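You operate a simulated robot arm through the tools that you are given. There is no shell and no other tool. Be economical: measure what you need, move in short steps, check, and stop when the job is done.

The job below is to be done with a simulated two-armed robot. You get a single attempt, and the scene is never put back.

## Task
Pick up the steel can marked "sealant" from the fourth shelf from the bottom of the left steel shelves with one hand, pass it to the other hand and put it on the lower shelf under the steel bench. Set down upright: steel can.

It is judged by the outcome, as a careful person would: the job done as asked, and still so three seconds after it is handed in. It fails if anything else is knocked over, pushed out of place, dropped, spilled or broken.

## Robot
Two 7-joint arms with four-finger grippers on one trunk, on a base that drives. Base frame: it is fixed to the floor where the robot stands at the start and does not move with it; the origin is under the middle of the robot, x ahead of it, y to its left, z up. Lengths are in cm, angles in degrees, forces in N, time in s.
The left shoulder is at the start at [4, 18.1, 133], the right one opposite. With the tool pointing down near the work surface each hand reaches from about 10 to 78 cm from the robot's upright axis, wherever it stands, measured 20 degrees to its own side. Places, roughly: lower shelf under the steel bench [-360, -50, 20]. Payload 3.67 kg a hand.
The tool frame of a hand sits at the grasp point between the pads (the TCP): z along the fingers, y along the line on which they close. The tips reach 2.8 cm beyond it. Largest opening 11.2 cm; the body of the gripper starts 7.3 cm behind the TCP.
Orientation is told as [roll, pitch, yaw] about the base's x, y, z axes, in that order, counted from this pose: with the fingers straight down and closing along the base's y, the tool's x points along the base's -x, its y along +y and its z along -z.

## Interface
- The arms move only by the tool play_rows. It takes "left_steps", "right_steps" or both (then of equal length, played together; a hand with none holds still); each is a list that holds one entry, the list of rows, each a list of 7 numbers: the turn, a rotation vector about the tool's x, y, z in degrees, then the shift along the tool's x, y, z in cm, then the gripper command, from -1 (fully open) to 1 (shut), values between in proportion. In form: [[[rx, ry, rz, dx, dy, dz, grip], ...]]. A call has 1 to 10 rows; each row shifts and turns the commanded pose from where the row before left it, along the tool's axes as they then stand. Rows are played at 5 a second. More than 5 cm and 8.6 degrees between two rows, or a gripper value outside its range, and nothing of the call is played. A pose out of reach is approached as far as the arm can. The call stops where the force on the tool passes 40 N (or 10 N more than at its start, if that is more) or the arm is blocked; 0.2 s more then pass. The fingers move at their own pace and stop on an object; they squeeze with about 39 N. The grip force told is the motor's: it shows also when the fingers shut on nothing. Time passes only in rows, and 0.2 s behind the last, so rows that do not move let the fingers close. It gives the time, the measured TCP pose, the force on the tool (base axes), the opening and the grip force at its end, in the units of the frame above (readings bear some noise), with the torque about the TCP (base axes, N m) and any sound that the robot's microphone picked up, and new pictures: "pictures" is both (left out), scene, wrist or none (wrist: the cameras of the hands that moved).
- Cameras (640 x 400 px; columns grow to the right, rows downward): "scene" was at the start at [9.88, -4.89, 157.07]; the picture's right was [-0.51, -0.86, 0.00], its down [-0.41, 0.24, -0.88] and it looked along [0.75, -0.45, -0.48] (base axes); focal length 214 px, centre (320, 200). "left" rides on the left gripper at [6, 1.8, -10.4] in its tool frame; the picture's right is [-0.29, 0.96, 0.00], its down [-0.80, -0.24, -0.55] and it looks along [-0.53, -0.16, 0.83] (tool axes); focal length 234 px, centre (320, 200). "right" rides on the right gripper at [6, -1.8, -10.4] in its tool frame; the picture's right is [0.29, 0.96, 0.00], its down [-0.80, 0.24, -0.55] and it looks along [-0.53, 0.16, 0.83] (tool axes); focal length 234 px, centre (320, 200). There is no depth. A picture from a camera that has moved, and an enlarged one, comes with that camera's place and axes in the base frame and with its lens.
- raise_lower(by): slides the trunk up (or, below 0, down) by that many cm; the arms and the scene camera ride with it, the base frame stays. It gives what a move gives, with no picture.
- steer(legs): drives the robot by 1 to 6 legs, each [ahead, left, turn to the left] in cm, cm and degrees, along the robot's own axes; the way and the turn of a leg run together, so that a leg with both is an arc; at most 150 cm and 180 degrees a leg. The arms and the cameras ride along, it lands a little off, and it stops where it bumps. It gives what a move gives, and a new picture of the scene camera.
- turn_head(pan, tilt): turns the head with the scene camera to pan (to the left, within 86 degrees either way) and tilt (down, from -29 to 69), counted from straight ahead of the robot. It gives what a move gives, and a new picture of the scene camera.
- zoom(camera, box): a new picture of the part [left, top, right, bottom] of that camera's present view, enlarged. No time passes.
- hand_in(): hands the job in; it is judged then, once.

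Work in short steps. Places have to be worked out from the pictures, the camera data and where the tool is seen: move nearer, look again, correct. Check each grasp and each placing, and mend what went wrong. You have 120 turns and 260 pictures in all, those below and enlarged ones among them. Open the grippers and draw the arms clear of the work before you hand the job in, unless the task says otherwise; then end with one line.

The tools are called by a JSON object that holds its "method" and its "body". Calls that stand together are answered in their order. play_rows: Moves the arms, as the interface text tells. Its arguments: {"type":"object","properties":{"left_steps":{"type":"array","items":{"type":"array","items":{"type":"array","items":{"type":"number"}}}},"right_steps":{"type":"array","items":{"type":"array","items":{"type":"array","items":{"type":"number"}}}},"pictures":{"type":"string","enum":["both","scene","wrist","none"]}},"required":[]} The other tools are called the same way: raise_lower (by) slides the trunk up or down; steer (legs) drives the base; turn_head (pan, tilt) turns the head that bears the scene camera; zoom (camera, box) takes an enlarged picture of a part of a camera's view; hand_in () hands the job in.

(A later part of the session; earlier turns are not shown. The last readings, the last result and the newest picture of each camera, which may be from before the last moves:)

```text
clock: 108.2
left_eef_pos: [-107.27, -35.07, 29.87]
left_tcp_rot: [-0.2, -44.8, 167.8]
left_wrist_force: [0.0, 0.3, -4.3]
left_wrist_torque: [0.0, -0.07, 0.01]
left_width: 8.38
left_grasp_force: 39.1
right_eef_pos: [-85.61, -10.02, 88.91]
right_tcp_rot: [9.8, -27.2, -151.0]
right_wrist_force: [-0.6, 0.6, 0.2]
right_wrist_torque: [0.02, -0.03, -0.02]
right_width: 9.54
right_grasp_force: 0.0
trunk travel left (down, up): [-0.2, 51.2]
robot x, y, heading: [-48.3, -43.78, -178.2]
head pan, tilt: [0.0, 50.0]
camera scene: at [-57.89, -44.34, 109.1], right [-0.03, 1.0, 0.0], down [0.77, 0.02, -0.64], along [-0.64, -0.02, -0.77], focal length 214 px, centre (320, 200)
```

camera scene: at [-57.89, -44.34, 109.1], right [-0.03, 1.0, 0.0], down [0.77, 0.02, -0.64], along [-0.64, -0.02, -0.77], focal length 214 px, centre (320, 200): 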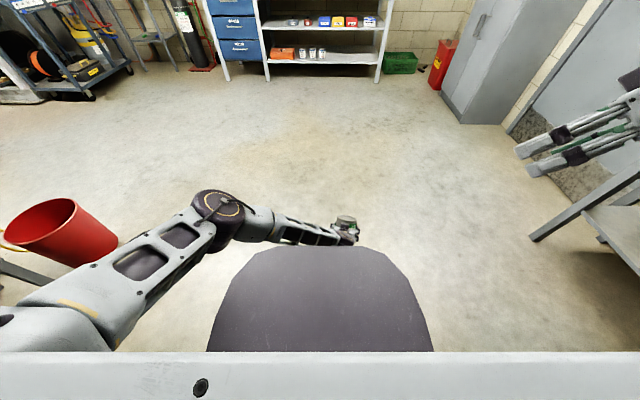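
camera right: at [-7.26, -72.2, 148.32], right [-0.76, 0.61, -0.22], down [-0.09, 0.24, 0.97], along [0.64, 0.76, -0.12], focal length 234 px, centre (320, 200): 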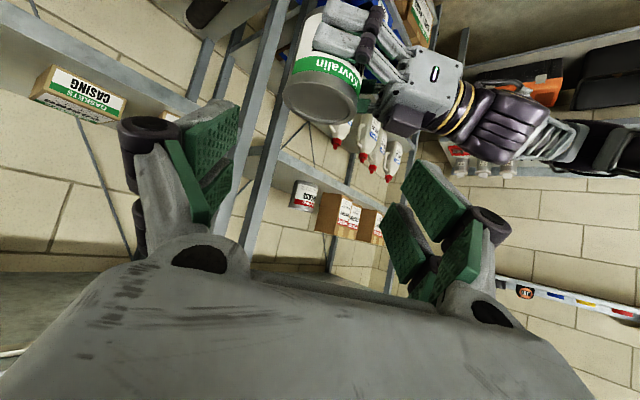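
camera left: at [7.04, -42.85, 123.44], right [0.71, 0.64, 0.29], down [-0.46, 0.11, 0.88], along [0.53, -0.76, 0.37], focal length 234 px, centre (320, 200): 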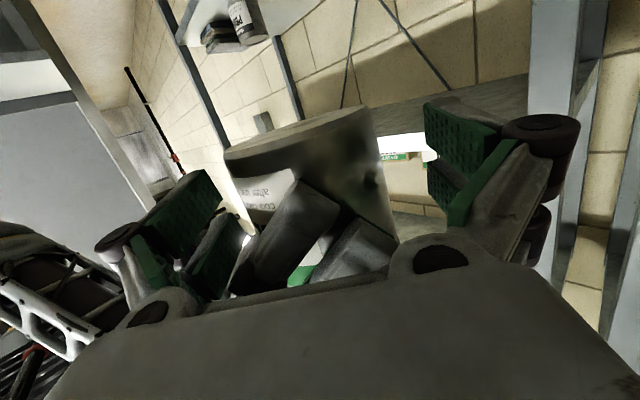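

It reaches easily, and the elbow now has swung out so the wrist may bend up after all. I move the hand 6 cm forward and try to level the can again down here.

{"method": "play_rows", "body": {"left_steps": [[[0, 0, 0, -2.12, 0, 2.12, 1], [0, 0, 0, -2.12, 0, 2.12, 1], [0, -6, 0, 0, 0, 0, 1], [0, -6, 0, 0, 0, 0, 1], [0, -6, 0, 0, 0, 0, 1], [0, -6, 0, 0, 0, 0, 1]]], "pictures": "scene"}}

```text
clock: 109.6
left_eef_pos: [-114.33, -31.94, 31.45]
left_tcp_rot: [1.1, -58.2, 167.7]
left_wrist_force: [0.6, 0.3, -5.3]
left_wrist_torque: [-0.01, -0.04, 0.0]
left_width: 8.39
left_grasp_force: 38.8
left hand out of reach, approached as far as the arm can: row 4, 5, 6
right_eef_pos: [-85.69, -10.09, 88.98]
right_tcp_rot: [9.8, -27.3, -151.0]
right_wrist_force: [0.1, -0.6, -0.4]
right_wrist_torque: [-0.01, 0.0, -0.01]
right_width: 9.55
right_grasp_force: 0.0
trunk travel left (down, up): [-0.2, 51.2]
robot x, y, heading: [-48.37, -44.03, -178.2]
head pan, tilt: [0.0, 50.0]
camera scene: at [-57.9, -44.38, 109.1], right [-0.03, 1.0, 0.0], down [0.77, 0.02, -0.64], along [-0.64, -0.02, -0.77], focal length 214 px, centre (320, 200)
```

scene: 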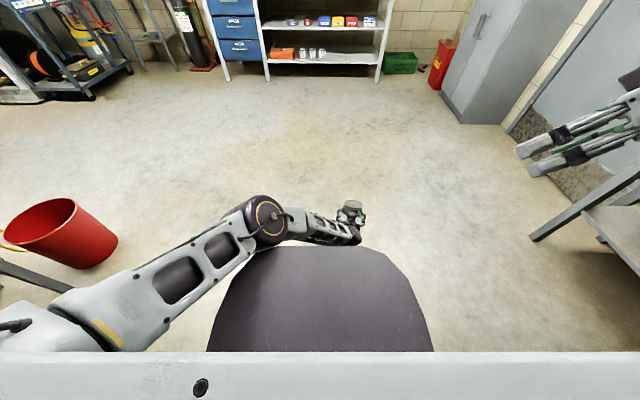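

Levelling stops at about 32° here, so a steeper grip is needed for the low shelf. I'll stand the can on the free top of the grey cabinet (z≈86) and regrip it at 45°. First I retrace to the level posture.

{"method": "play_rows", "body": {"left_steps": [[[0, 6.5, 0, 0, 0, 0, 1], [0, 6.5, 0, 0, 0, 0, 1], [0, 0, 0, 2.12, 0, -2.12, 1], [0, 0, 0, 2.12, 0, -2.12, 1], [0, 0, 0, -2.84, 0, -2.84, 1], [0, 0, 0, -2.84, 0, -2.84, 1], [0, 0, 0, -2.84, 0, -2.84, 1], [0, 0, 0, -2.84, 0, -2.84, 1], [0, 0, 0, -2.84, 0, -2.84, 1]]], "pictures": "none"}}

```text
clock: 111.6
left_eef_pos: [-108.0, -32.85, 51.46]
left_tcp_rot: [1.0, -45.0, 168.2]
left_wrist_force: [0.4, -0.2, -5.2]
left_wrist_torque: [-0.01, -0.06, 0.01]
left_width: 8.38
left_grasp_force: 39.1
right_eef_pos: [-85.68, -9.99, 88.95]
right_tcp_rot: [9.8, -27.1, -151.1]
right_wrist_force: [0.6, 0.0, -0.2]
right_wrist_torque: [-0.01, 0.0, 0.01]
right_width: 9.52
right_grasp_force: 0.1
trunk travel left (down, up): [-0.2, 51.2]
robot x, y, heading: [-47.82, -43.71, -178.4]
head pan, tilt: [0.0, 50.0]
```

Retraced. I raise the hand to about z=90 and then try levelling there without changing yaw.

{"method": "play_rows", "body": {"left_steps": [[[0, 0, 0, -2, 0, -2, 1], [0, 0, 0, -3, 0, -3, 1], [0, 0, 0, -3.2, 0, -3.2, 1], [0, 0, 0, -3.2, 0, -3.2, 1], [0, 0, 0, -3.2, 0, -3.2, 1], [0, 0, 0, -3.2, 0, -3.2, 1], [0, 0, 0, -3.2, 0, -3.2, 1], [0, 0, 0, -3.2, 0, -3.2, 1], [0, 0, 0, -2.5, 0, -2.5, 1], [0, 0, 0, 0, 0, 0, 1]]], "pictures": "none"}}

{"method": "play_rows", "body": {"left_steps": [[[0, -8, 0, 0, 0, 0, 1], [0, -8, 0, 0, 0, 0, 1], [0, -8, 0, 0, 0, 0, 1], [0, -8, 0, 0, 0, 0, 1], [0, -8, 0, 0, 0, 0, 1]]], "pictures": "scene"}}

```text
clock: 113.8
left_eef_pos: [-108.31, -32.64, 89.17]
left_tcp_rot: [0.9, -45.2, 168.0]
left_wrist_force: [0.9, 0.3, -4.5]
left_wrist_torque: [0.01, -0.03, 0.01]
left_width: 8.36
left_grasp_force: 39.0
right_eef_pos: [-85.74, -10.07, 88.95]
right_tcp_rot: [9.8, -27.2, -151.0]
right_wrist_force: [-0.6, -0.5, 0.3]
right_wrist_torque: [0.02, 0.05, -0.01]
right_width: 9.55
right_grasp_force: 0.1
trunk travel left (down, up): [-0.2, 51.2]
robot x, y, heading: [-48.2, -43.83, -178.1]
head pan, tilt: [0.0, 50.0]
```

```text
clock: 115.0
left_eef_pos: [-108.07, -32.63, 89.37]
left_tcp_rot: [6.9, -85.2, 162.0]
left_wrist_force: [0.3, -0.4, -4.8]
left_wrist_torque: [0.01, -0.04, 0.01]
left_width: 8.39
left_grasp_force: 39.1
right_eef_pos: [-85.66, -10.07, 88.95]
right_tcp_rot: [9.8, -27.2, -151.0]
right_wrist_force: [0.4, 0.0, -0.1]
right_wrist_torque: [0.01, 0.02, -0.02]
right_width: 9.51
right_grasp_force: 0.0
trunk travel left (down, up): [-0.2, 51.2]
robot x, y, heading: [-48.2, -43.65, -178.4]
head pan, tilt: [0.0, 50.0]
camera scene: at [-57.89, -44.34, 109.1], right [-0.03, 1.0, 0.0], down [0.77, 0.02, -0.64], along [-0.64, -0.02, -0.77], focal length 214 px, centre (320, 200)
```

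scene: 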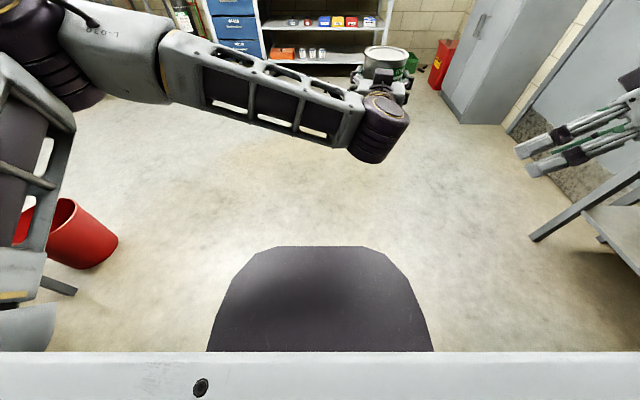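

Levelling works at this height. I try descending while staying level – if it holds, no regrip is needed.

{"method": "play_rows", "body": {"left_steps": [[[0, 0, 0, 2, 0, 0.17, 1], [0, 0, 0, 3.5, 0, 0.3, 1], [0, 0, 0, 4, 0, 0.35, 1], [0, 0, 0, 4, 0, 0.35, 1], [0, 0, 0, 4, 0, 0.35, 1], [0, 0, 0, 4, 0, 0.35, 1], [0, 0, 0, 4, 0, 0.35, 1], [0, 0, 0, 4, 0, 0.35, 1], [0, 0, 0, 3, 0, 0.26, 1], [0, 0, 0, 2, 0, 0.17, 1]]], "pictures": "scene"}}

```text
clock: 117.2
left_eef_pos: [-107.17, -31.09, 56.72]
left_tcp_rot: [7.5, -84.8, 161.6]
left_wrist_force: [0.7, -0.6, -5.0]
left_wrist_torque: [0.0, -0.05, 0.02]
left_width: 8.37
left_grasp_force: 39.3
left hand out of reach, approached as far as the arm can: row 9, 10
right_eef_pos: [-85.7, -10.18, 89.0]
right_tcp_rot: [9.8, -27.1, -151.0]
right_wrist_force: [-0.6, -0.2, 0.3]
right_wrist_torque: [0.0, -0.01, -0.02]
right_width: 9.52
right_grasp_force: 0.0
trunk travel left (down, up): [-0.2, 51.2]
robot x, y, heading: [-48.04, -44.1, -178.4]
head pan, tilt: [0.0, 50.0]
camera scene: at [-57.89, -44.34, 109.1], right [-0.03, 1.0, 0.0], down [0.77, 0.02, -0.64], along [-0.64, -0.02, -0.77], focal length 214 px, centre (320, 200)
```

scene: 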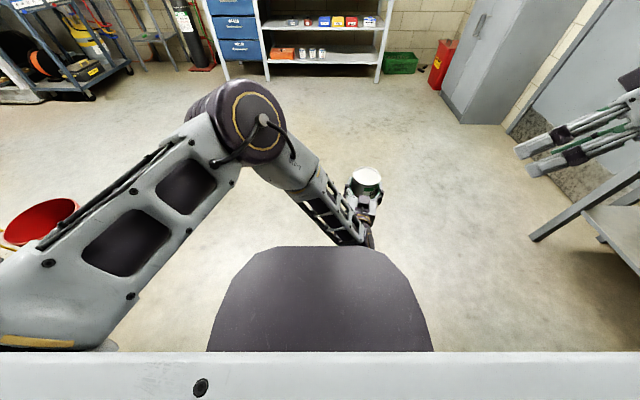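

Level fails below z≈57, so I regrip. The steel bench's own top has a free strip at its front (about [-350, -35], z≈84), which saves driving; I raise the hand and drive over there.

{"method": "play_rows", "body": {"left_steps": [[[0, 0, 0, -2, 0, -0.17, 1], [0, 0, 0, -3.5, 0, -0.3, 1], [0, 0, 0, -4.4, 0, -0.38, 1], [0, 0, 0, -4.4, 0, -0.38, 1], [0, 0, 0, -4.4, 0, -0.38, 1], [0, 0, 0, -4.4, 0, -0.38, 1], [0, 0, 0, -4.4, 0, -0.38, 1], [0, 0, 0, -4.4, 0, -0.38, 1], [0, 0, 0, -4, 0, -0.35, 1], [0, 0, 0, -2, 0, -0.17, 1]]], "pictures": "none"}}

{"method": "steer", "body": {"legs": [[0, 0, -1.7], [150, 0, 0], [50, 0, 0]]}}

{"method": "turn_head", "body": {"pan": 0, "tilt": 20}}

```text
clock: 119.4
left_eef_pos: [-106.73, -30.8, 94.92]
left_tcp_rot: [7.7, -85.2, 161.1]
left_wrist_force: [-0.9, 1.3, -4.2]
left_wrist_torque: [-0.03, -0.03, 0.03]
left_width: 8.38
left_grasp_force: 39.2
right_eef_pos: [-85.65, -10.09, 88.97]
right_tcp_rot: [9.9, -27.2, -151.0]
right_wrist_force: [-0.1, 0.3, -0.3]
right_wrist_torque: [-0.02, 0.02, 0.0]
right_width: 9.53
right_grasp_force: 0.1
trunk travel left (down, up): [-0.2, 51.2]
robot x, y, heading: [-47.89, -43.79, -178.1]
head pan, tilt: [0.0, 50.0]
```

```text
clock: 129.9
left_eef_pos: [-304.29, -28.18, 94.85]
left_tcp_rot: [7.4, -85.1, 158.7]
left_wrist_force: [-0.4, 0.3, -4.4]
left_wrist_torque: [-0.01, -0.02, 0.0]
left_width: 8.4
left_grasp_force: 39.2
right_eef_pos: [-282.11, -8.24, 88.9]
right_tcp_rot: [9.7, -27.2, -153.6]
right_wrist_force: [-0.4, 0.2, 0.6]
right_wrist_torque: [0.0, 0.0, 0.01]
right_width: 9.52
right_grasp_force: 0.1
trunk travel left (down, up): [-0.2, 51.2]
robot x, y, heading: [-246.27, -44.13, 179.3]
head pan, tilt: [0.0, 50.0]
camera scene: at [-255.93, -43.74, 109.1], right [0.01, 1.0, 0.0], down [0.77, -0.01, -0.64], along [-0.64, 0.01, -0.77], focal length 214 px, centre (320, 200)
```

scene: 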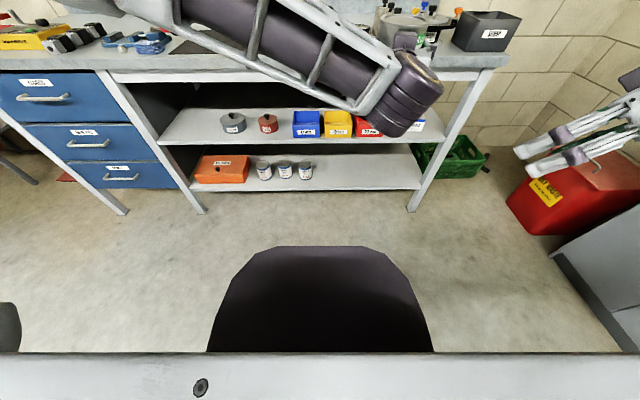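

```text
clock: 130.9
left_eef_pos: [-304.22, -28.05, 94.8]
left_tcp_rot: [7.6, -85.1, 158.6]
left_wrist_force: [-0.6, -0.2, -5.5]
left_wrist_torque: [-0.01, -0.03, -0.01]
left_width: 8.38
left_grasp_force: 38.7
right_eef_pos: [-281.98, -8.27, 88.98]
right_tcp_rot: [9.8, -27.1, -153.6]
right_wrist_force: [-0.1, -0.3, -0.1]
right_wrist_torque: [0.01, 0.03, 0.0]
right_width: 9.52
right_grasp_force: 0.0
trunk travel left (down, up): [-0.2, 51.2]
robot x, y, heading: [-246.11, -43.9, 179.2]
head pan, tilt: [0.0, 20.0]
camera scene: at [-257.48, -43.72, 113.65], right [0.01, 1.0, 0.0], down [0.34, 0.0, -0.94], along [-0.94, 0.01, -0.34], focal length 214 px, centre (320, 200)
```

scene: 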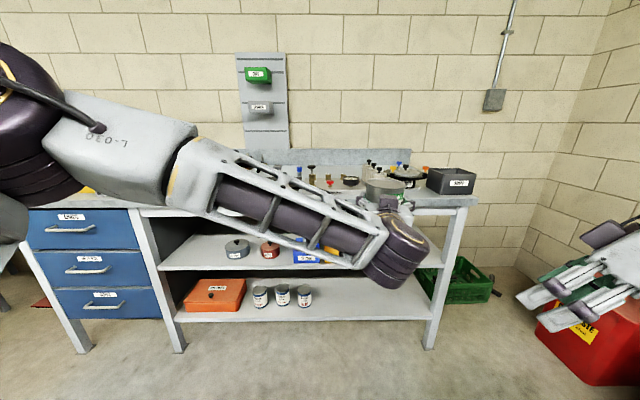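

Close now: bench top z≈85, mid shelf z≈52.6, lower shelf z≈20, front edge x≈-337. I zoom on the bench top for a free place.

{"method": "zoom", "body": {"camera": "scene", "box": [250, 140, 490, 290]}}

{"method": "zoom", "body": {"camera": "right", "box": [0, 0, 640, 400]}}

```text
2.67 times, centred on (370, 215) of scene
camera zoom: at [-257.48, -43.72, 113.65], right [0.01, 1.0, 0.0], down [0.34, 0.0, -0.94], along [-0.94, 0.01, -0.34], focal length 572 px, centre (187, 160)
```

zoom: 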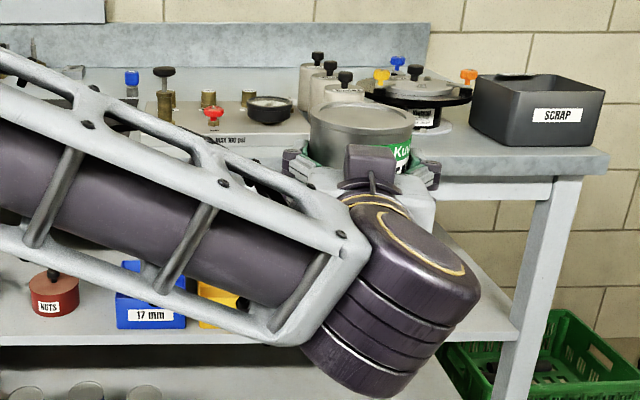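

```text
1.00 times, centred on (320, 200) of right (not enlarged: the box is as wide or as high as the picture)
camera zoom: at [-274.84, -0.7, 95.1], right [0.72, -0.7, 0.01], down [-0.33, -0.32, 0.89], along [-0.61, -0.64, -0.46], focal length 234 px, centre (320, 200)
```

zoom: 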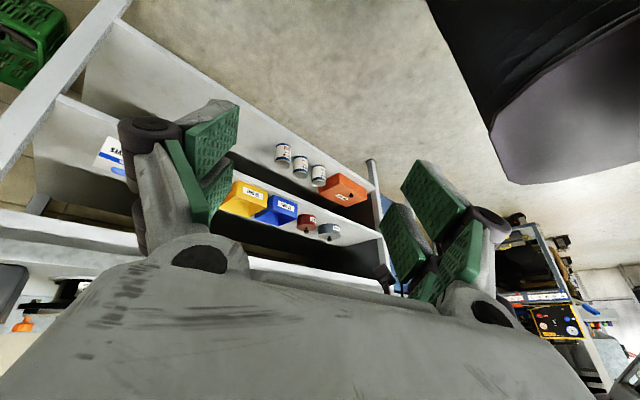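

The bench top is too crowded, so the cabinet it is. I turn right to face it and look.

{"method": "steer", "body": {"legs": [[0, 0, -89.2], [20, 25, 0]]}}

{"method": "zoom", "body": {"camera": "scene", "box": [160, 80, 560, 330]}}

```text
clock: 137.2
left_eef_pos: [-257.22, 34.39, 94.81]
left_tcp_rot: [7.0, -85.1, 70.8]
left_wrist_force: [-0.5, 1.0, -4.7]
left_wrist_torque: [-0.03, -0.02, 0.01]
left_width: 8.4
left_grasp_force: 39.5
right_eef_pos: [-236.8, 12.94, 88.93]
right_tcp_rot: [9.8, -27.1, 117.9]
right_wrist_force: [-0.5, -0.1, 0.4]
right_wrist_torque: [-0.03, -0.03, -0.02]
right_width: 9.55
right_grasp_force: 0.1
trunk travel left (down, up): [-0.2, 51.2]
robot x, y, heading: [-271.11, -24.17, 90.7]
head pan, tilt: [0.0, 20.0]
camera scene: at [-271.41, -12.8, 113.65], right [1.0, 0.01, 0.0], down [0.01, -0.34, -0.94], along [-0.01, 0.94, -0.34], focal length 214 px, centre (320, 200)
```

scene: 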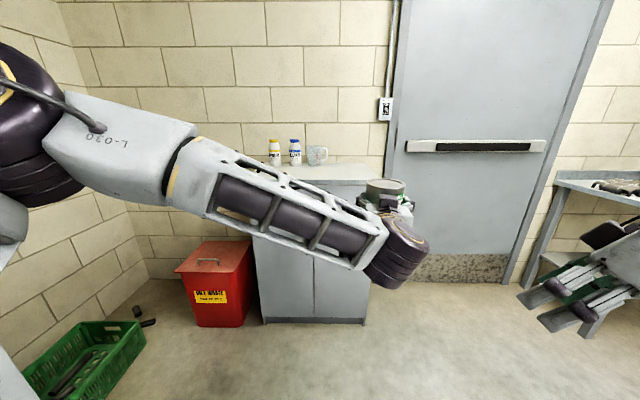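

```text
1.60 times, centred on (360, 205) of scene
camera zoom: at [-271.41, -12.8, 113.65], right [1.0, 0.01, 0.0], down [0.01, -0.34, -0.94], along [-0.01, 0.94, -0.34], focal length 343 px, centre (256, 192)
```

zoom: 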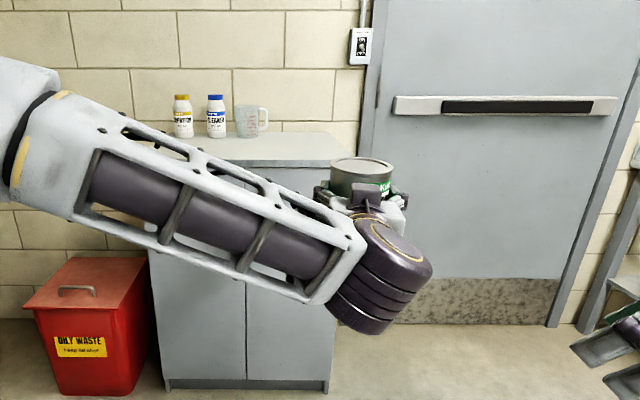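

The cabinet top (z≈86.7, front edge y≈83, x -306…-244) is free in front. I drive left 14 and forward 48.

{"method": "steer", "body": {"legs": [[0, 14, 0], [48, 0, 0]]}}

{"method": "turn_head", "body": {"pan": 0, "tilt": 35}}

{"method": "zoom", "body": {"camera": "left", "box": [0, 0, 640, 400]}}

```text
clock: 141.1
left_eef_pos: [-271.9, 82.31, 94.78]
left_tcp_rot: [7.5, -85.0, 70.3]
left_wrist_force: [0.2, -0.1, -5.1]
left_wrist_torque: [0.0, 0.02, 0.0]
left_width: 8.39
left_grasp_force: 38.7
right_eef_pos: [-251.82, 60.71, 88.93]
right_tcp_rot: [9.9, -27.1, 117.9]
right_wrist_force: [-0.1, 0.2, -0.6]
right_wrist_torque: [0.0, 0.05, 0.01]
right_width: 9.56
right_grasp_force: 0.0
trunk travel left (down, up): [-0.2, 51.2]
robot x, y, heading: [-286.13, 23.64, 91.0]
head pan, tilt: [0.0, 20.0]
camera scene: at [-286.27, 35.01, 113.65], right [1.0, 0.01, 0.0], down [0.0, -0.34, -0.94], along [-0.01, 0.94, -0.34], focal length 214 px, centre (320, 200)
```

scene: 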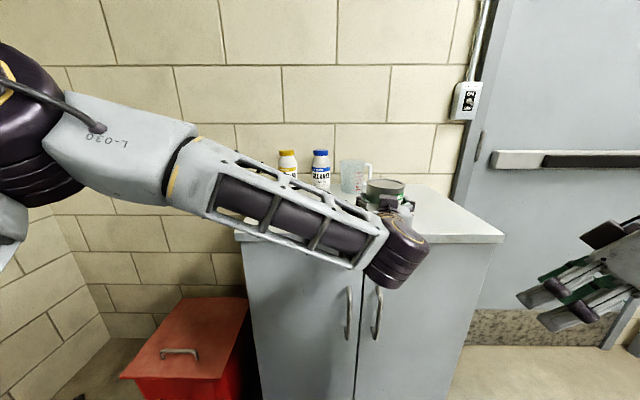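

```text
clock: 141.8
left_eef_pos: [-272.05, 82.07, 94.8]
left_tcp_rot: [7.6, -85.1, 70.0]
left_wrist_force: [-0.1, 0.4, -5.6]
left_wrist_torque: [-0.02, -0.01, -0.01]
left_width: 8.38
left_grasp_force: 39.0
right_eef_pos: [-251.77, 60.6, 89.03]
right_tcp_rot: [9.7, -27.2, 117.9]
right_wrist_force: [0.7, 0.0, 0.1]
right_wrist_torque: [0.01, 0.0, -0.01]
right_width: 9.52
right_grasp_force: 0.1
trunk travel left (down, up): [-0.2, 51.2]
robot x, y, heading: [-286.38, 23.71, 90.9]
head pan, tilt: [0.0, 35.0]
camera scene: at [-286.26, 34.44, 111.28], right [1.0, 0.01, 0.0], down [0.01, -0.57, -0.82], along [-0.01, 0.82, -0.57], focal length 214 px, centre (320, 200)
```

scene: 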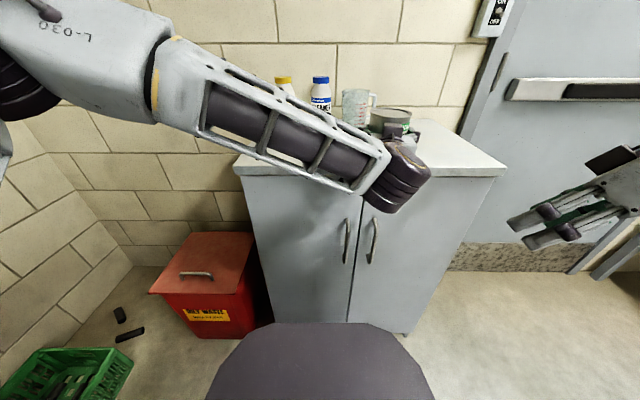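

```text
1.00 times, centred on (320, 200) of left (not enlarged: the box is as wide or as high as the picture)
camera zoom: at [-276.34, 71.94, 89.68], right [-0.93, 0.23, 0.3], down [0.14, -0.53, 0.84], along [0.35, 0.82, 0.46], focal length 234 px, centre (320, 200)
```

zoom: 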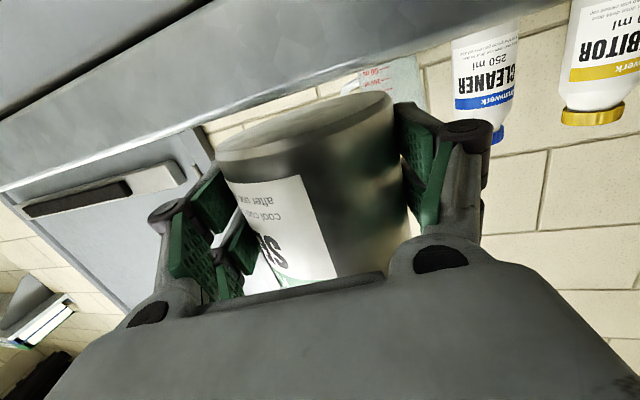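

Edge is at y≈85.3, z≈86.5. I raise the hand 2 cm, drive forward 9.5 cm, then lower.

{"method": "play_rows", "body": {"left_steps": [[[0, 0, 0, -1, 0, -0.09, 1], [0, 0, 0, -1, 0, -0.09, 1]]], "pictures": "none"}}

{"method": "steer", "body": {"legs": [[9.5, 0, 0]]}}

{"method": "zoom", "body": {"camera": "scene", "box": [320, 70, 520, 195]}}

{"method": "zoom", "body": {"camera": "left", "box": [0, 0, 640, 400]}}

```text
clock: 142.4
left_eef_pos: [-272.01, 82.15, 96.95]
left_tcp_rot: [7.8, -85.1, 69.9]
left_wrist_force: [-0.1, -0.1, -4.5]
left_wrist_torque: [0.0, 0.02, 0.0]
left_width: 8.41
left_grasp_force: 38.5
right_eef_pos: [-251.56, 60.73, 88.98]
right_tcp_rot: [9.8, -27.1, 117.9]
right_wrist_force: [-0.3, -0.6, 0.3]
right_wrist_torque: [0.0, 0.01, 0.02]
right_width: 9.53
right_grasp_force: 0.0
trunk travel left (down, up): [-0.2, 51.2]
robot x, y, heading: [-286.14, 23.41, 90.7]
head pan, tilt: [0.0, 35.0]
```

```text
clock: 143.5
left_eef_pos: [-271.82, 88.92, 97.42]
left_tcp_rot: [5.0, -85.4, 72.1]
left_wrist_force: [-3.4, -3.5, 3.4]
left_wrist_torque: [-1.23, 0.6, -0.22]
left_width: 8.4
left_grasp_force: 39.4
right_eef_pos: [-251.78, 67.82, 88.98]
right_tcp_rot: [9.8, -27.2, 118.1]
right_wrist_force: [-0.5, -0.2, 0.0]
right_wrist_torque: [0.01, 0.02, -0.03]
right_width: 9.52
right_grasp_force: 0.1
trunk travel left (down, up): [-0.2, 51.2]
robot x, y, heading: [-286.48, 30.83, 90.7]
head pan, tilt: [0.0, 35.0]
stopped in leg 1: the force on the tool passed its limit at 83 N (the readings are from after the stop); the commanded pose is now the measured one
camera scene: at [-286.38, 41.54, 111.28], right [1.0, 0.01, 0.0], down [0.01, -0.57, -0.82], along [-0.01, 0.82, -0.57], focal length 214 px, centre (320, 200)
```

scene: 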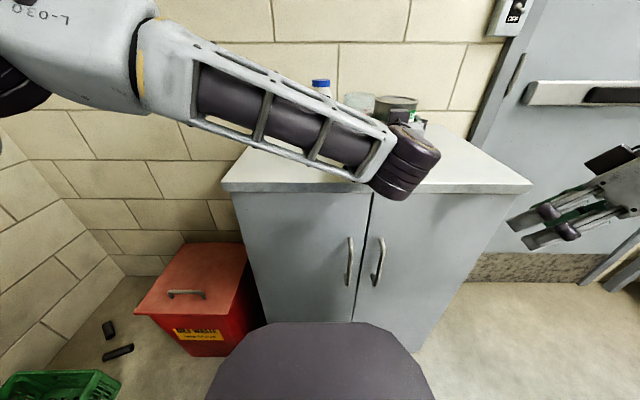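

```text
3.20 times, centred on (420, 132) of scene
camera zoom: at [-286.38, 41.54, 111.28], right [1.0, 0.01, 0.0], down [0.01, -0.57, -0.82], along [-0.01, 0.82, -0.57], focal length 686 px, centre (0, 416)
```

zoom: 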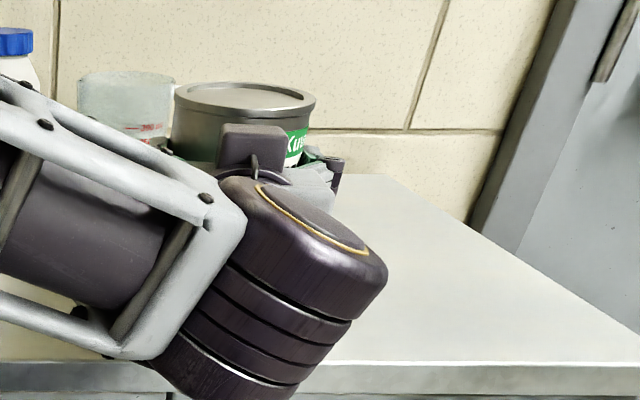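

```text
1.00 times, centred on (320, 200) of left (not enlarged: the box is as wide or as high as the picture)
camera zoom: at [-276.02, 78.63, 92.16], right [-0.93, 0.23, 0.29], down [0.13, -0.53, 0.84], along [0.35, 0.81, 0.46], focal length 234 px, centre (320, 200)
```

zoom: 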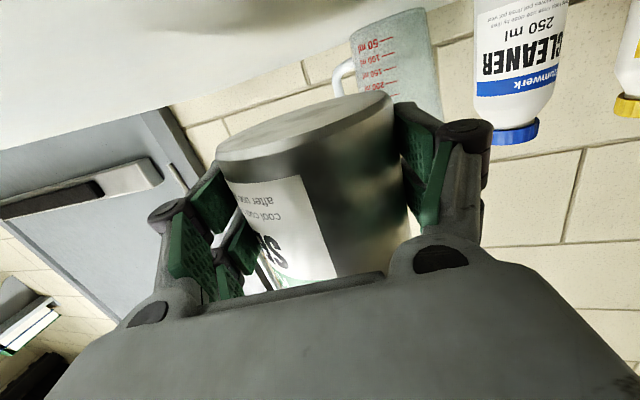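

The wrist barrel under the hand bumped the cabinet's edge. I back off at once and check.

{"method": "steer", "body": {"legs": [[-8, 0, 0]]}}

{"method": "zoom", "body": {"camera": "left", "box": [0, 0, 640, 400]}}

{"method": "zoom", "body": {"camera": "scene", "box": [200, 50, 520, 250]}}

```text
clock: 144.6
left_eef_pos: [-271.68, 80.69, 97.38]
left_tcp_rot: [4.9, -85.5, 72.4]
left_wrist_force: [-0.4, -0.4, -4.9]
left_wrist_torque: [-0.07, 0.01, 0.01]
left_width: 8.34
left_grasp_force: 38.9
right_eef_pos: [-251.85, 59.76, 89.06]
right_tcp_rot: [9.8, -27.2, 118.0]
right_wrist_force: [-0.2, -1.0, 1.0]
right_wrist_torque: [0.05, -0.02, -0.04]
right_width: 9.54
right_grasp_force: 0.1
trunk travel left (down, up): [-0.2, 51.2]
robot x, y, heading: [-286.1, 22.75, 90.8]
head pan, tilt: [0.0, 35.0]
camera scene: at [-286.23, 33.35, 111.3], right [1.0, 0.01, 0.0], down [0.01, -0.57, -0.82], along [-0.01, 0.82, -0.57], focal length 214 px, centre (320, 200)
```

scene: 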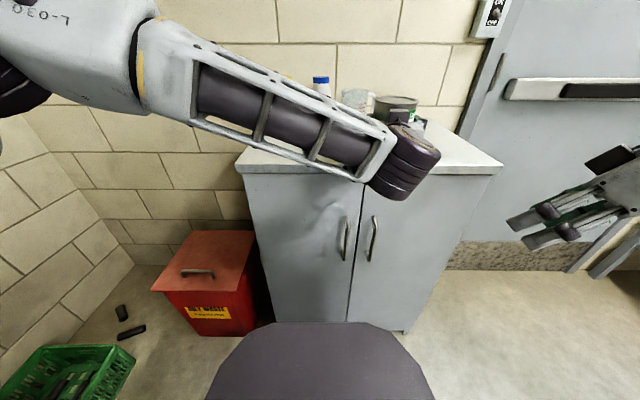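

```text
1.00 times, centred on (320, 200) of left (not enlarged: the box is as wide or as high as the picture)
camera zoom: at [-275.87, 70.47, 92.18], right [-0.93, 0.23, 0.29], down [0.13, -0.53, 0.84], along [0.35, 0.81, 0.46], focal length 234 px, centre (320, 200)
```

zoom: 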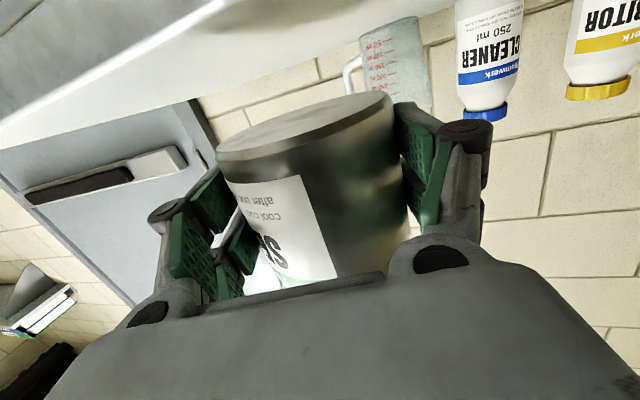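

```text
2.00 times, centred on (360, 150) of scene
camera zoom: at [-286.23, 33.35, 111.3], right [1.0, 0.01, 0.0], down [0.01, -0.57, -0.82], along [-0.01, 0.82, -0.57], focal length 429 px, centre (240, 300)
```

zoom: 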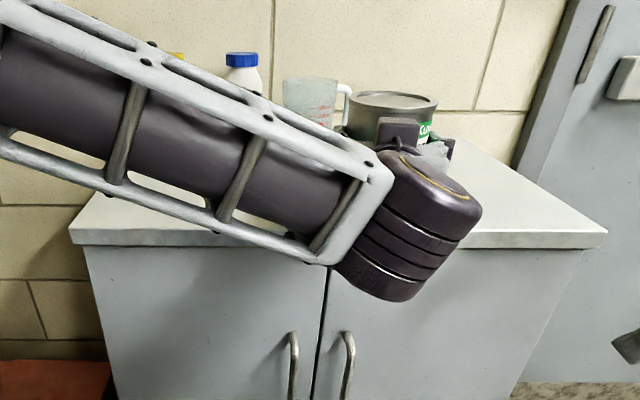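

Nothing disturbed and the can is unchanged. In this posture the wrist barrel hangs too low; I back off 25 cm, return to the earlier aligned posture (hand yawed right of the robot), and turn the robot to compensate.

{"method": "steer", "body": {"legs": [[-25, 0, 0]]}}

{"method": "play_rows", "body": {"left_steps": [[[0, 8, 0, 0, 0, 0, 1], [0, 8, 0, 0, 0, 0, 1], [0, 8, 0, 0, 0, 0, 1], [0, 8, 0, 0, 0, 0, 1], [0, 8, 0, 0, 0, 0, 1], [5.66, 0, 5.66, 0, 0, 0, 1], [5.66, 0, 5.66, 0, 0, 0, 1], [5.66, 0, 5.66, 0, 0, 0, 1], [5.66, 0, 5.66, 0, 0, 0, 1]]], "pictures": "none"}}

{"method": "play_rows", "body": {"left_steps": [[[0, -8, 0, 0, 0, 0, 1], [0, -8, 0, 0, 0, 0, 1], [0, -8, 0, 0, 0, 0, 1], [0, -8, 0, 0, 0, 0, 1], [0, -8, 0, 0, 0, 0, 1]]], "pictures": "scene"}}

```text
clock: 146.4
left_eef_pos: [-271.15, 55.91, 97.33]
left_tcp_rot: [4.6, -85.5, 72.6]
left_wrist_force: [-1.1, -1.2, -3.3]
left_wrist_torque: [0.0, 0.0, 0.01]
left_width: 8.37
left_grasp_force: 39.2
right_eef_pos: [-251.48, 35.05, 88.96]
right_tcp_rot: [9.8, -27.1, 117.9]
right_wrist_force: [0.0, -0.5, -0.4]
right_wrist_torque: [0.02, 0.02, 0.01]
right_width: 9.52
right_grasp_force: 0.1
trunk travel left (down, up): [-0.2, 51.2]
robot x, y, heading: [-285.92, -1.8, 90.7]
head pan, tilt: [0.0, 35.0]
camera scene: at [-285.88, 8.68, 111.29], right [1.0, 0.01, 0.0], down [0.01, -0.57, -0.82], along [-0.01, 0.82, -0.57], focal length 214 px, centre (320, 200)
```

scene: 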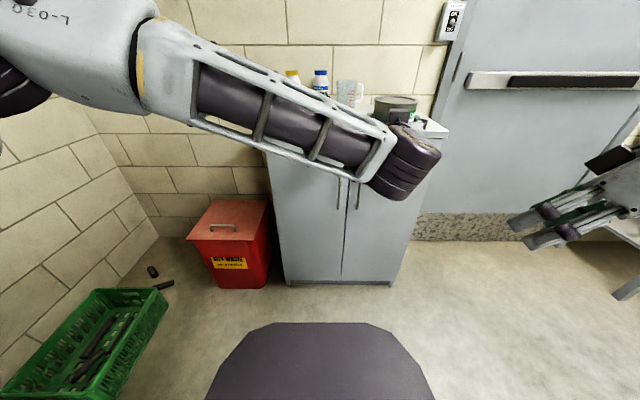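

```text
clock: 148.4
left_eef_pos: [-271.17, 56.08, 97.3]
left_tcp_rot: [0.7, -45.2, 44.5]
left_wrist_force: [-1.4, 0.4, -3.5]
left_wrist_torque: [-0.05, 0.03, -0.01]
left_width: 8.36
left_grasp_force: 38.7
right_eef_pos: [-251.45, 35.14, 88.98]
right_tcp_rot: [9.8, -27.0, 118.1]
right_wrist_force: [-0.2, 0.2, -0.1]
right_wrist_torque: [0.02, 0.01, 0.01]
right_width: 9.55
right_grasp_force: 0.0
trunk travel left (down, up): [-0.2, 51.2]
robot x, y, heading: [-285.81, -2.03, 91.1]
head pan, tilt: [0.0, 35.0]
```

```text
clock: 149.6
left_eef_pos: [-271.4, 56.1, 97.24]
left_tcp_rot: [4.3, -85.2, 40.7]
left_wrist_force: [-0.4, -0.2, -4.6]
left_wrist_torque: [0.0, 0.03, -0.01]
left_width: 8.38
left_grasp_force: 39.1
right_eef_pos: [-251.52, 35.1, 88.97]
right_tcp_rot: [10.0, -27.1, 118.0]
right_wrist_force: [-0.1, -0.7, -0.8]
right_wrist_torque: [-0.04, -0.01, 0.01]
right_width: 9.52
right_grasp_force: 0.1
trunk travel left (down, up): [-0.2, 51.2]
robot x, y, heading: [-285.86, -1.67, 90.8]
head pan, tilt: [0.0, 35.0]
camera scene: at [-285.9, 8.82, 111.27], right [1.0, 0.01, 0.0], down [0.01, -0.57, -0.82], along [-0.01, 0.82, -0.57], focal length 214 px, centre (320, 200)
```

scene: 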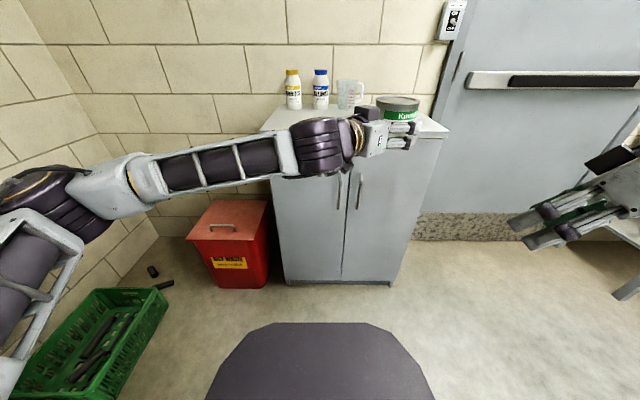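

The arm is now in line with the hand, no barrel below. I raise the right hand 22 cm so it clears the cabinet, and turn the robot 31° left with a sideways shift.

{"method": "play_rows", "body": {"right_steps": [[[0, 0, 0, -1.9, 0, -3.7, -0.7], [0, 0, 0, -1.9, 0, -3.7, -0.7], [0, 0, 0, -1.9, 0, -3.7, -0.7], [0, 0, 0, -1.9, 0, -3.7, -0.7], [0, 0, 0, -1.9, 0, -3.7, -0.7], [0, 0, 0, -1.9, 0, -3.7, -0.7]]], "pictures": "none"}}

{"method": "steer", "body": {"legs": [[0, 0, 31], [0, -45, 0]]}}

```text
clock: 151.2
left_eef_pos: [-271.2, 56.06, 97.17]
left_tcp_rot: [5.2, -85.0, 40.0]
left_wrist_force: [0.2, -1.3, -4.2]
left_wrist_torque: [-0.03, 0.0, 0.01]
left_width: 8.41
left_grasp_force: 38.8
right_eef_pos: [-248.57, 42.26, 103.76]
right_tcp_rot: [18.0, -14.8, 116.3]
right_wrist_force: [0.0, -0.7, 0.0]
right_wrist_torque: [-0.01, 0.02, 0.03]
right_width: 9.5
right_grasp_force: 0.0
trunk travel left (down, up): [-0.2, 51.2]
robot x, y, heading: [-286.06, -2.26, 90.5]
head pan, tilt: [0.0, 35.0]
stopped in row 6 (right hand): the arm was blocked; the commanded pose is now the measured one
```

```text
clock: 152.7
left_eef_pos: [-285.63, 57.22, 96.88]
left_tcp_rot: [7.3, -84.6, 51.9]
left_wrist_force: [0.2, 0.3, -5.0]
left_wrist_torque: [-0.04, -0.02, 0.04]
left_width: 8.41
left_grasp_force: 39.3
right_eef_pos: [-261.85, 50.9, 103.79]
right_tcp_rot: [18.1, -15.1, 132.2]
right_wrist_force: [-0.4, 0.9, -0.1]
right_wrist_torque: [0.05, 0.0, -0.04]
right_width: 9.51
right_grasp_force: 0.0
trunk travel left (down, up): [-0.2, 51.2]
robot x, y, heading: [-285.61, -1.42, 106.7]
head pan, tilt: [0.0, 35.0]
stopped in leg 1: the robot was blocked; the commanded pose is now the measured one
camera scene: at [-288.58, 8.55, 111.29], right [0.96, 0.28, 0.0], down [0.16, -0.55, -0.82], along [-0.23, 0.78, -0.57], focal length 214 px, centre (320, 200)
```

scene: 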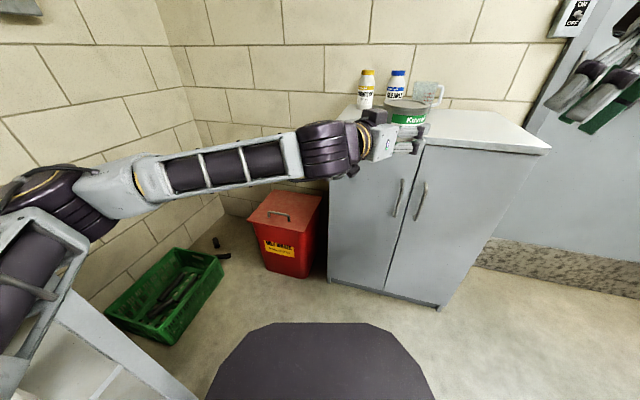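

The turn was blocked, probably the left elbow near the steel bench. I turn back a little and look left.

{"method": "steer", "body": {"legs": [[0, 0, -8], [0, -30, 0]]}}

{"method": "turn_head", "body": {"pan": 70, "tilt": 30}}

```text
clock: 155.4
left_eef_pos: [-248.04, 61.2, 96.92]
left_tcp_rot: [7.3, -84.8, 44.3]
left_wrist_force: [0.6, -0.8, -5.0]
left_wrist_torque: [-0.04, 0.03, 0.04]
left_width: 8.38
left_grasp_force: 39.1
right_eef_pos: [-225.22, 51.38, 103.83]
right_tcp_rot: [18.0, -15.0, 124.1]
right_wrist_force: [0.3, -0.5, -0.5]
right_wrist_torque: [0.01, 0.03, 0.04]
right_width: 9.53
right_grasp_force: 0.1
trunk travel left (down, up): [-0.2, 51.2]
robot x, y, heading: [-256.57, 2.6, 98.6]
head pan, tilt: [0.0, 35.0]
camera scene: at [-257.61, 13.22, 111.27], right [0.99, 0.15, 0.0], down [0.08, -0.57, -0.82], along [-0.12, 0.81, -0.57], focal length 214 px, centre (320, 200)
```

scene: 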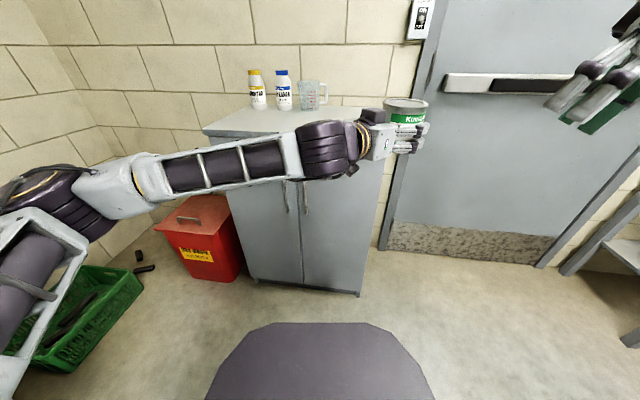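

```text
clock: 156.8
left_eef_pos: [-248.23, 61.13, 96.95]
left_tcp_rot: [6.8, -84.8, 44.6]
left_wrist_force: [0.8, -0.9, -4.5]
left_wrist_torque: [-0.05, 0.03, -0.01]
left_width: 8.4
left_grasp_force: 39.3
right_eef_pos: [-225.4, 51.32, 103.88]
right_tcp_rot: [18.0, -14.9, 124.0]
right_wrist_force: [0.2, 0.2, -0.2]
right_wrist_torque: [0.01, 0.02, 0.01]
right_width: 9.52
right_grasp_force: 0.0
trunk travel left (down, up): [-0.2, 51.2]
robot x, y, heading: [-256.18, 2.56, 98.6]
head pan, tilt: [70.0, 30.0]
camera scene: at [-265.26, 6.31, 112.06], right [0.2, 0.98, 0.0], down [0.49, -0.1, -0.87], along [-0.85, 0.17, -0.5], focal length 214 px, centre (320, 200)
```

scene: 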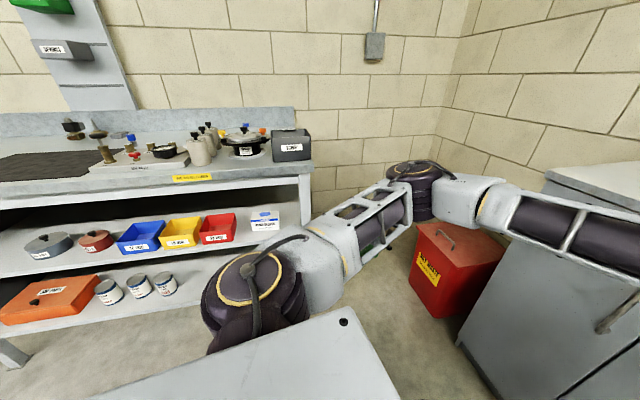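

Everything on the bench is still in place. Now with more room I turn 19° left and move in, keeping the can short of its final place.

{"method": "steer", "body": {"legs": [[0, 0, 19.4], [20.9, -14.7, 0]]}}

{"method": "turn_head", "body": {"pan": -25, "tilt": 30}}

```text
clock: 159.8
left_eef_pos: [-264.84, 86.32, 96.93]
left_tcp_rot: [6.6, -84.9, 64.2]
left_wrist_force: [-0.1, 0.9, -5.0]
left_wrist_torque: [-0.01, -0.04, -0.01]
left_width: 8.42
left_grasp_force: 38.7
right_eef_pos: [-239.85, 84.47, 103.8]
right_tcp_rot: [18.1, -14.9, 143.6]
right_wrist_force: [0.3, 0.9, -0.8]
right_wrist_torque: [-0.06, 0.0, 0.02]
right_width: 9.52
right_grasp_force: 0.1
trunk travel left (down, up): [-0.2, 51.2]
robot x, y, heading: [-252.31, 28.29, 117.8]
head pan, tilt: [70.0, 30.0]
camera scene: at [-262.66, 28.77, 112.06], right [-0.14, 0.99, 0.0], down [0.5, 0.07, -0.87], along [-0.86, -0.12, -0.5], focal length 214 px, centre (320, 200)
```

scene: 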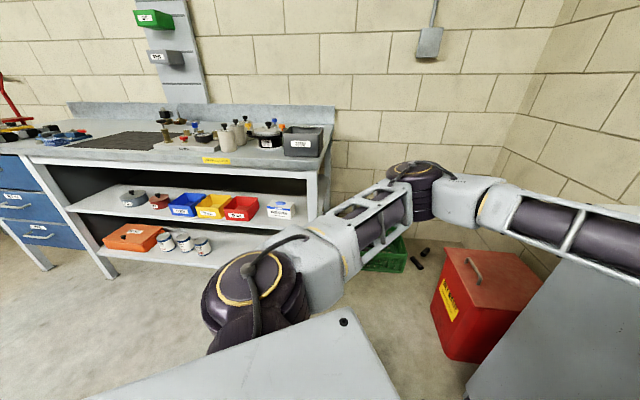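

```text
clock: 161.6
left_eef_pos: [-264.8, 86.12, 97.0]
left_tcp_rot: [6.7, -84.8, 64.2]
left_wrist_force: [-0.2, -0.3, -3.9]
left_wrist_torque: [-0.03, 0.01, -0.02]
left_width: 8.37
left_grasp_force: 38.7
right_eef_pos: [-239.93, 84.44, 103.98]
right_tcp_rot: [17.9, -14.9, 143.6]
right_wrist_force: [-0.3, -0.3, 0.4]
right_wrist_torque: [-0.02, 0.0, -0.03]
right_width: 9.56
right_grasp_force: 0.0
trunk travel left (down, up): [-0.2, 51.2]
robot x, y, heading: [-252.55, 28.45, 117.8]
head pan, tilt: [-25.0, 30.0]
camera scene: at [-254.18, 38.94, 112.05], right [1.0, 0.05, 0.0], down [0.03, -0.5, -0.87], along [-0.04, 0.86, -0.5], focal length 214 px, centre (320, 200)
```

scene: 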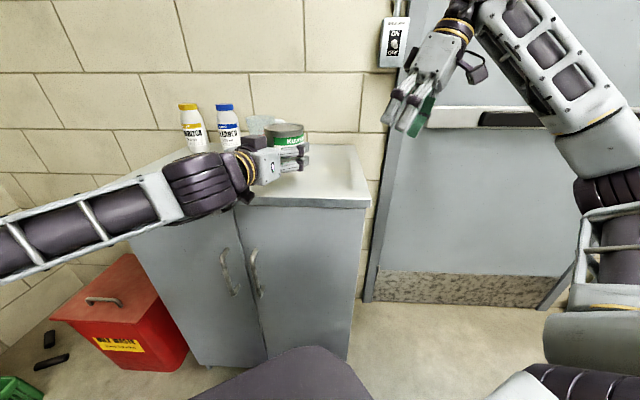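

Good view: can over the front of the free top. I push 5 cm in along the hand and lower 5.5 cm.

{"method": "play_rows", "body": {"left_steps": [[[0, 0, 0, -0.22, 0, 2.6, 1], [0, 0, 0, -0.22, 0, 2.6, 1], [0, 0, 0, 1.5, 0, 0.13, 1], [0, 0, 0, 2, 0, 0.17, 1], [0, 0, 0, 1.5, 0, 0.13, 1], [0, 0, 0, 0.6, 0, 0.05, 1], [0, 0, 0, 0, 0, 0, 1]]], "pictures": "none"}}

{"method": "zoom", "body": {"camera": "scene", "box": [140, 80, 380, 230]}}

{"method": "zoom", "body": {"camera": "left", "box": [0, 0, 640, 400]}}

```text
clock: 162.3
left_eef_pos: [-263.19, 90.67, 97.88]
left_tcp_rot: [14.6, -85.9, 56.3]
left_wrist_force: [2.4, -5.0, 11.0]
left_wrist_torque: [-2.16, 0.75, 0.51]
left_width: 8.4
left_grasp_force: 39.3
right_eef_pos: [-239.95, 84.31, 103.97]
right_tcp_rot: [18.0, -15.0, 143.6]
right_wrist_force: [0.3, 0.2, 0.5]
right_wrist_torque: [0.0, -0.02, 0.0]
right_width: 9.52
right_grasp_force: 0.1
trunk travel left (down, up): [-0.2, 51.2]
robot x, y, heading: [-253.11, 28.06, 117.8]
head pan, tilt: [-25.0, 30.0]
stopped in row 3 (left hand): the force on the tool passed its limit at 58 N (the readings are from after the stop); the commanded pose is now the measured one
```

```text
2.67 times, centred on (260, 155) of scene
camera zoom: at [-254.18, 38.77, 112.06], right [1.0, 0.05, 0.0], down [0.03, -0.5, -0.87], along [-0.05, 0.87, -0.5], focal length 572 px, centre (480, 320)
```

zoom: 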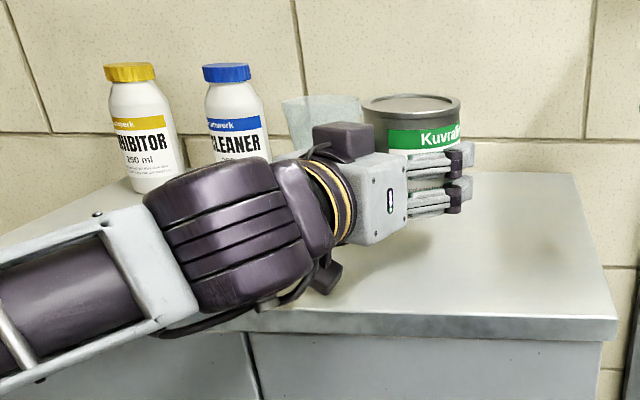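

```text
1.00 times, centred on (320, 200) of left (not enlarged: the box is as wide or as high as the picture)
camera zoom: at [-268.63, 81.2, 92.59], right [-0.89, 0.33, 0.3], down [0.08, -0.55, 0.83], along [0.44, 0.76, 0.47], focal length 234 px, centre (320, 200)
```

zoom: 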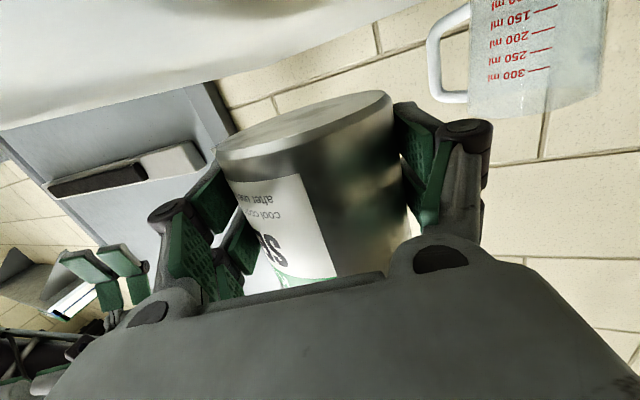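

The camera box under the hand touched the cabinet top: the edge must be nearer (y≈81) and the top a little higher (≈88). I lift, draw back 4 cm, and lower gently.

{"method": "play_rows", "body": {"left_steps": [[[0, 0, 0, -0.8, 0, -0.07, 1], [0, 0, 0, 0.17, 0, -2, 1], [0, 0, 0, 0.17, 0, -2, 1], [0, 0, 0, 1, 0, 0.09, 1], [0, 0, 0, 1, 0, 0.09, 1], [0, 0, 0, 1, 0, 0.09, 1], [0, 0, 0, 1, 0, 0.09, 1], [0, 0, 0, 0.8, 0, 0.07, 1], [0, 0, 0, 0, 0, 0, 1]]], "pictures": "none"}}

{"method": "zoom", "body": {"camera": "scene", "box": [140, 80, 380, 230]}}

{"method": "zoom", "body": {"camera": "left", "box": [0, 0, 640, 400]}}

```text
clock: 163.9
left_eef_pos: [-264.57, 86.66, 94.24]
left_tcp_rot: [12.1, -85.8, 58.8]
left_wrist_force: [-1.3, -18.9, 0.8]
left_wrist_torque: [-1.6, 0.44, 1.22]
left_width: 8.39
left_grasp_force: 39.2
right_eef_pos: [-240.14, 84.06, 103.95]
right_tcp_rot: [18.0, -15.0, 143.8]
right_wrist_force: [-0.1, 0.7, 0.5]
right_wrist_torque: [-0.01, 0.01, 0.03]
right_width: 9.52
right_grasp_force: 0.0
trunk travel left (down, up): [-0.2, 51.2]
robot x, y, heading: [-252.55, 28.2, 118.3]
head pan, tilt: [-25.0, 30.0]
stopped in row 8 (left hand): the force on the tool passed its limit at 55 N (the readings are from after the stop); the commanded pose is now the measured one
```

```text
2.67 times, centred on (260, 155) of scene
camera zoom: at [-254.23, 38.55, 112.07], right [1.0, 0.05, 0.0], down [0.03, -0.5, -0.87], along [-0.05, 0.87, -0.5], focal length 572 px, centre (480, 320)
```

zoom: 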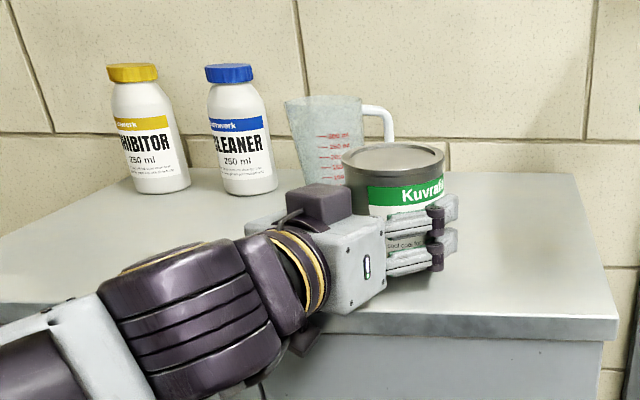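

```text
1.00 times, centred on (320, 200) of left (not enlarged: the box is as wide or as high as the picture)
camera zoom: at [-269.91, 77.09, 89.06], right [-0.89, 0.33, 0.3], down [0.08, -0.55, 0.83], along [0.44, 0.76, 0.47], focal length 234 px, centre (320, 200)
```

zoom: 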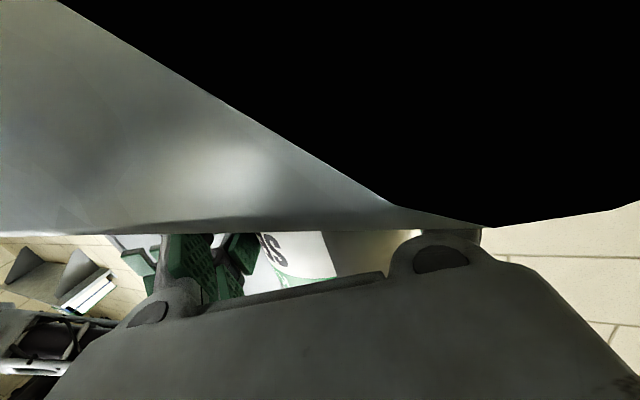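

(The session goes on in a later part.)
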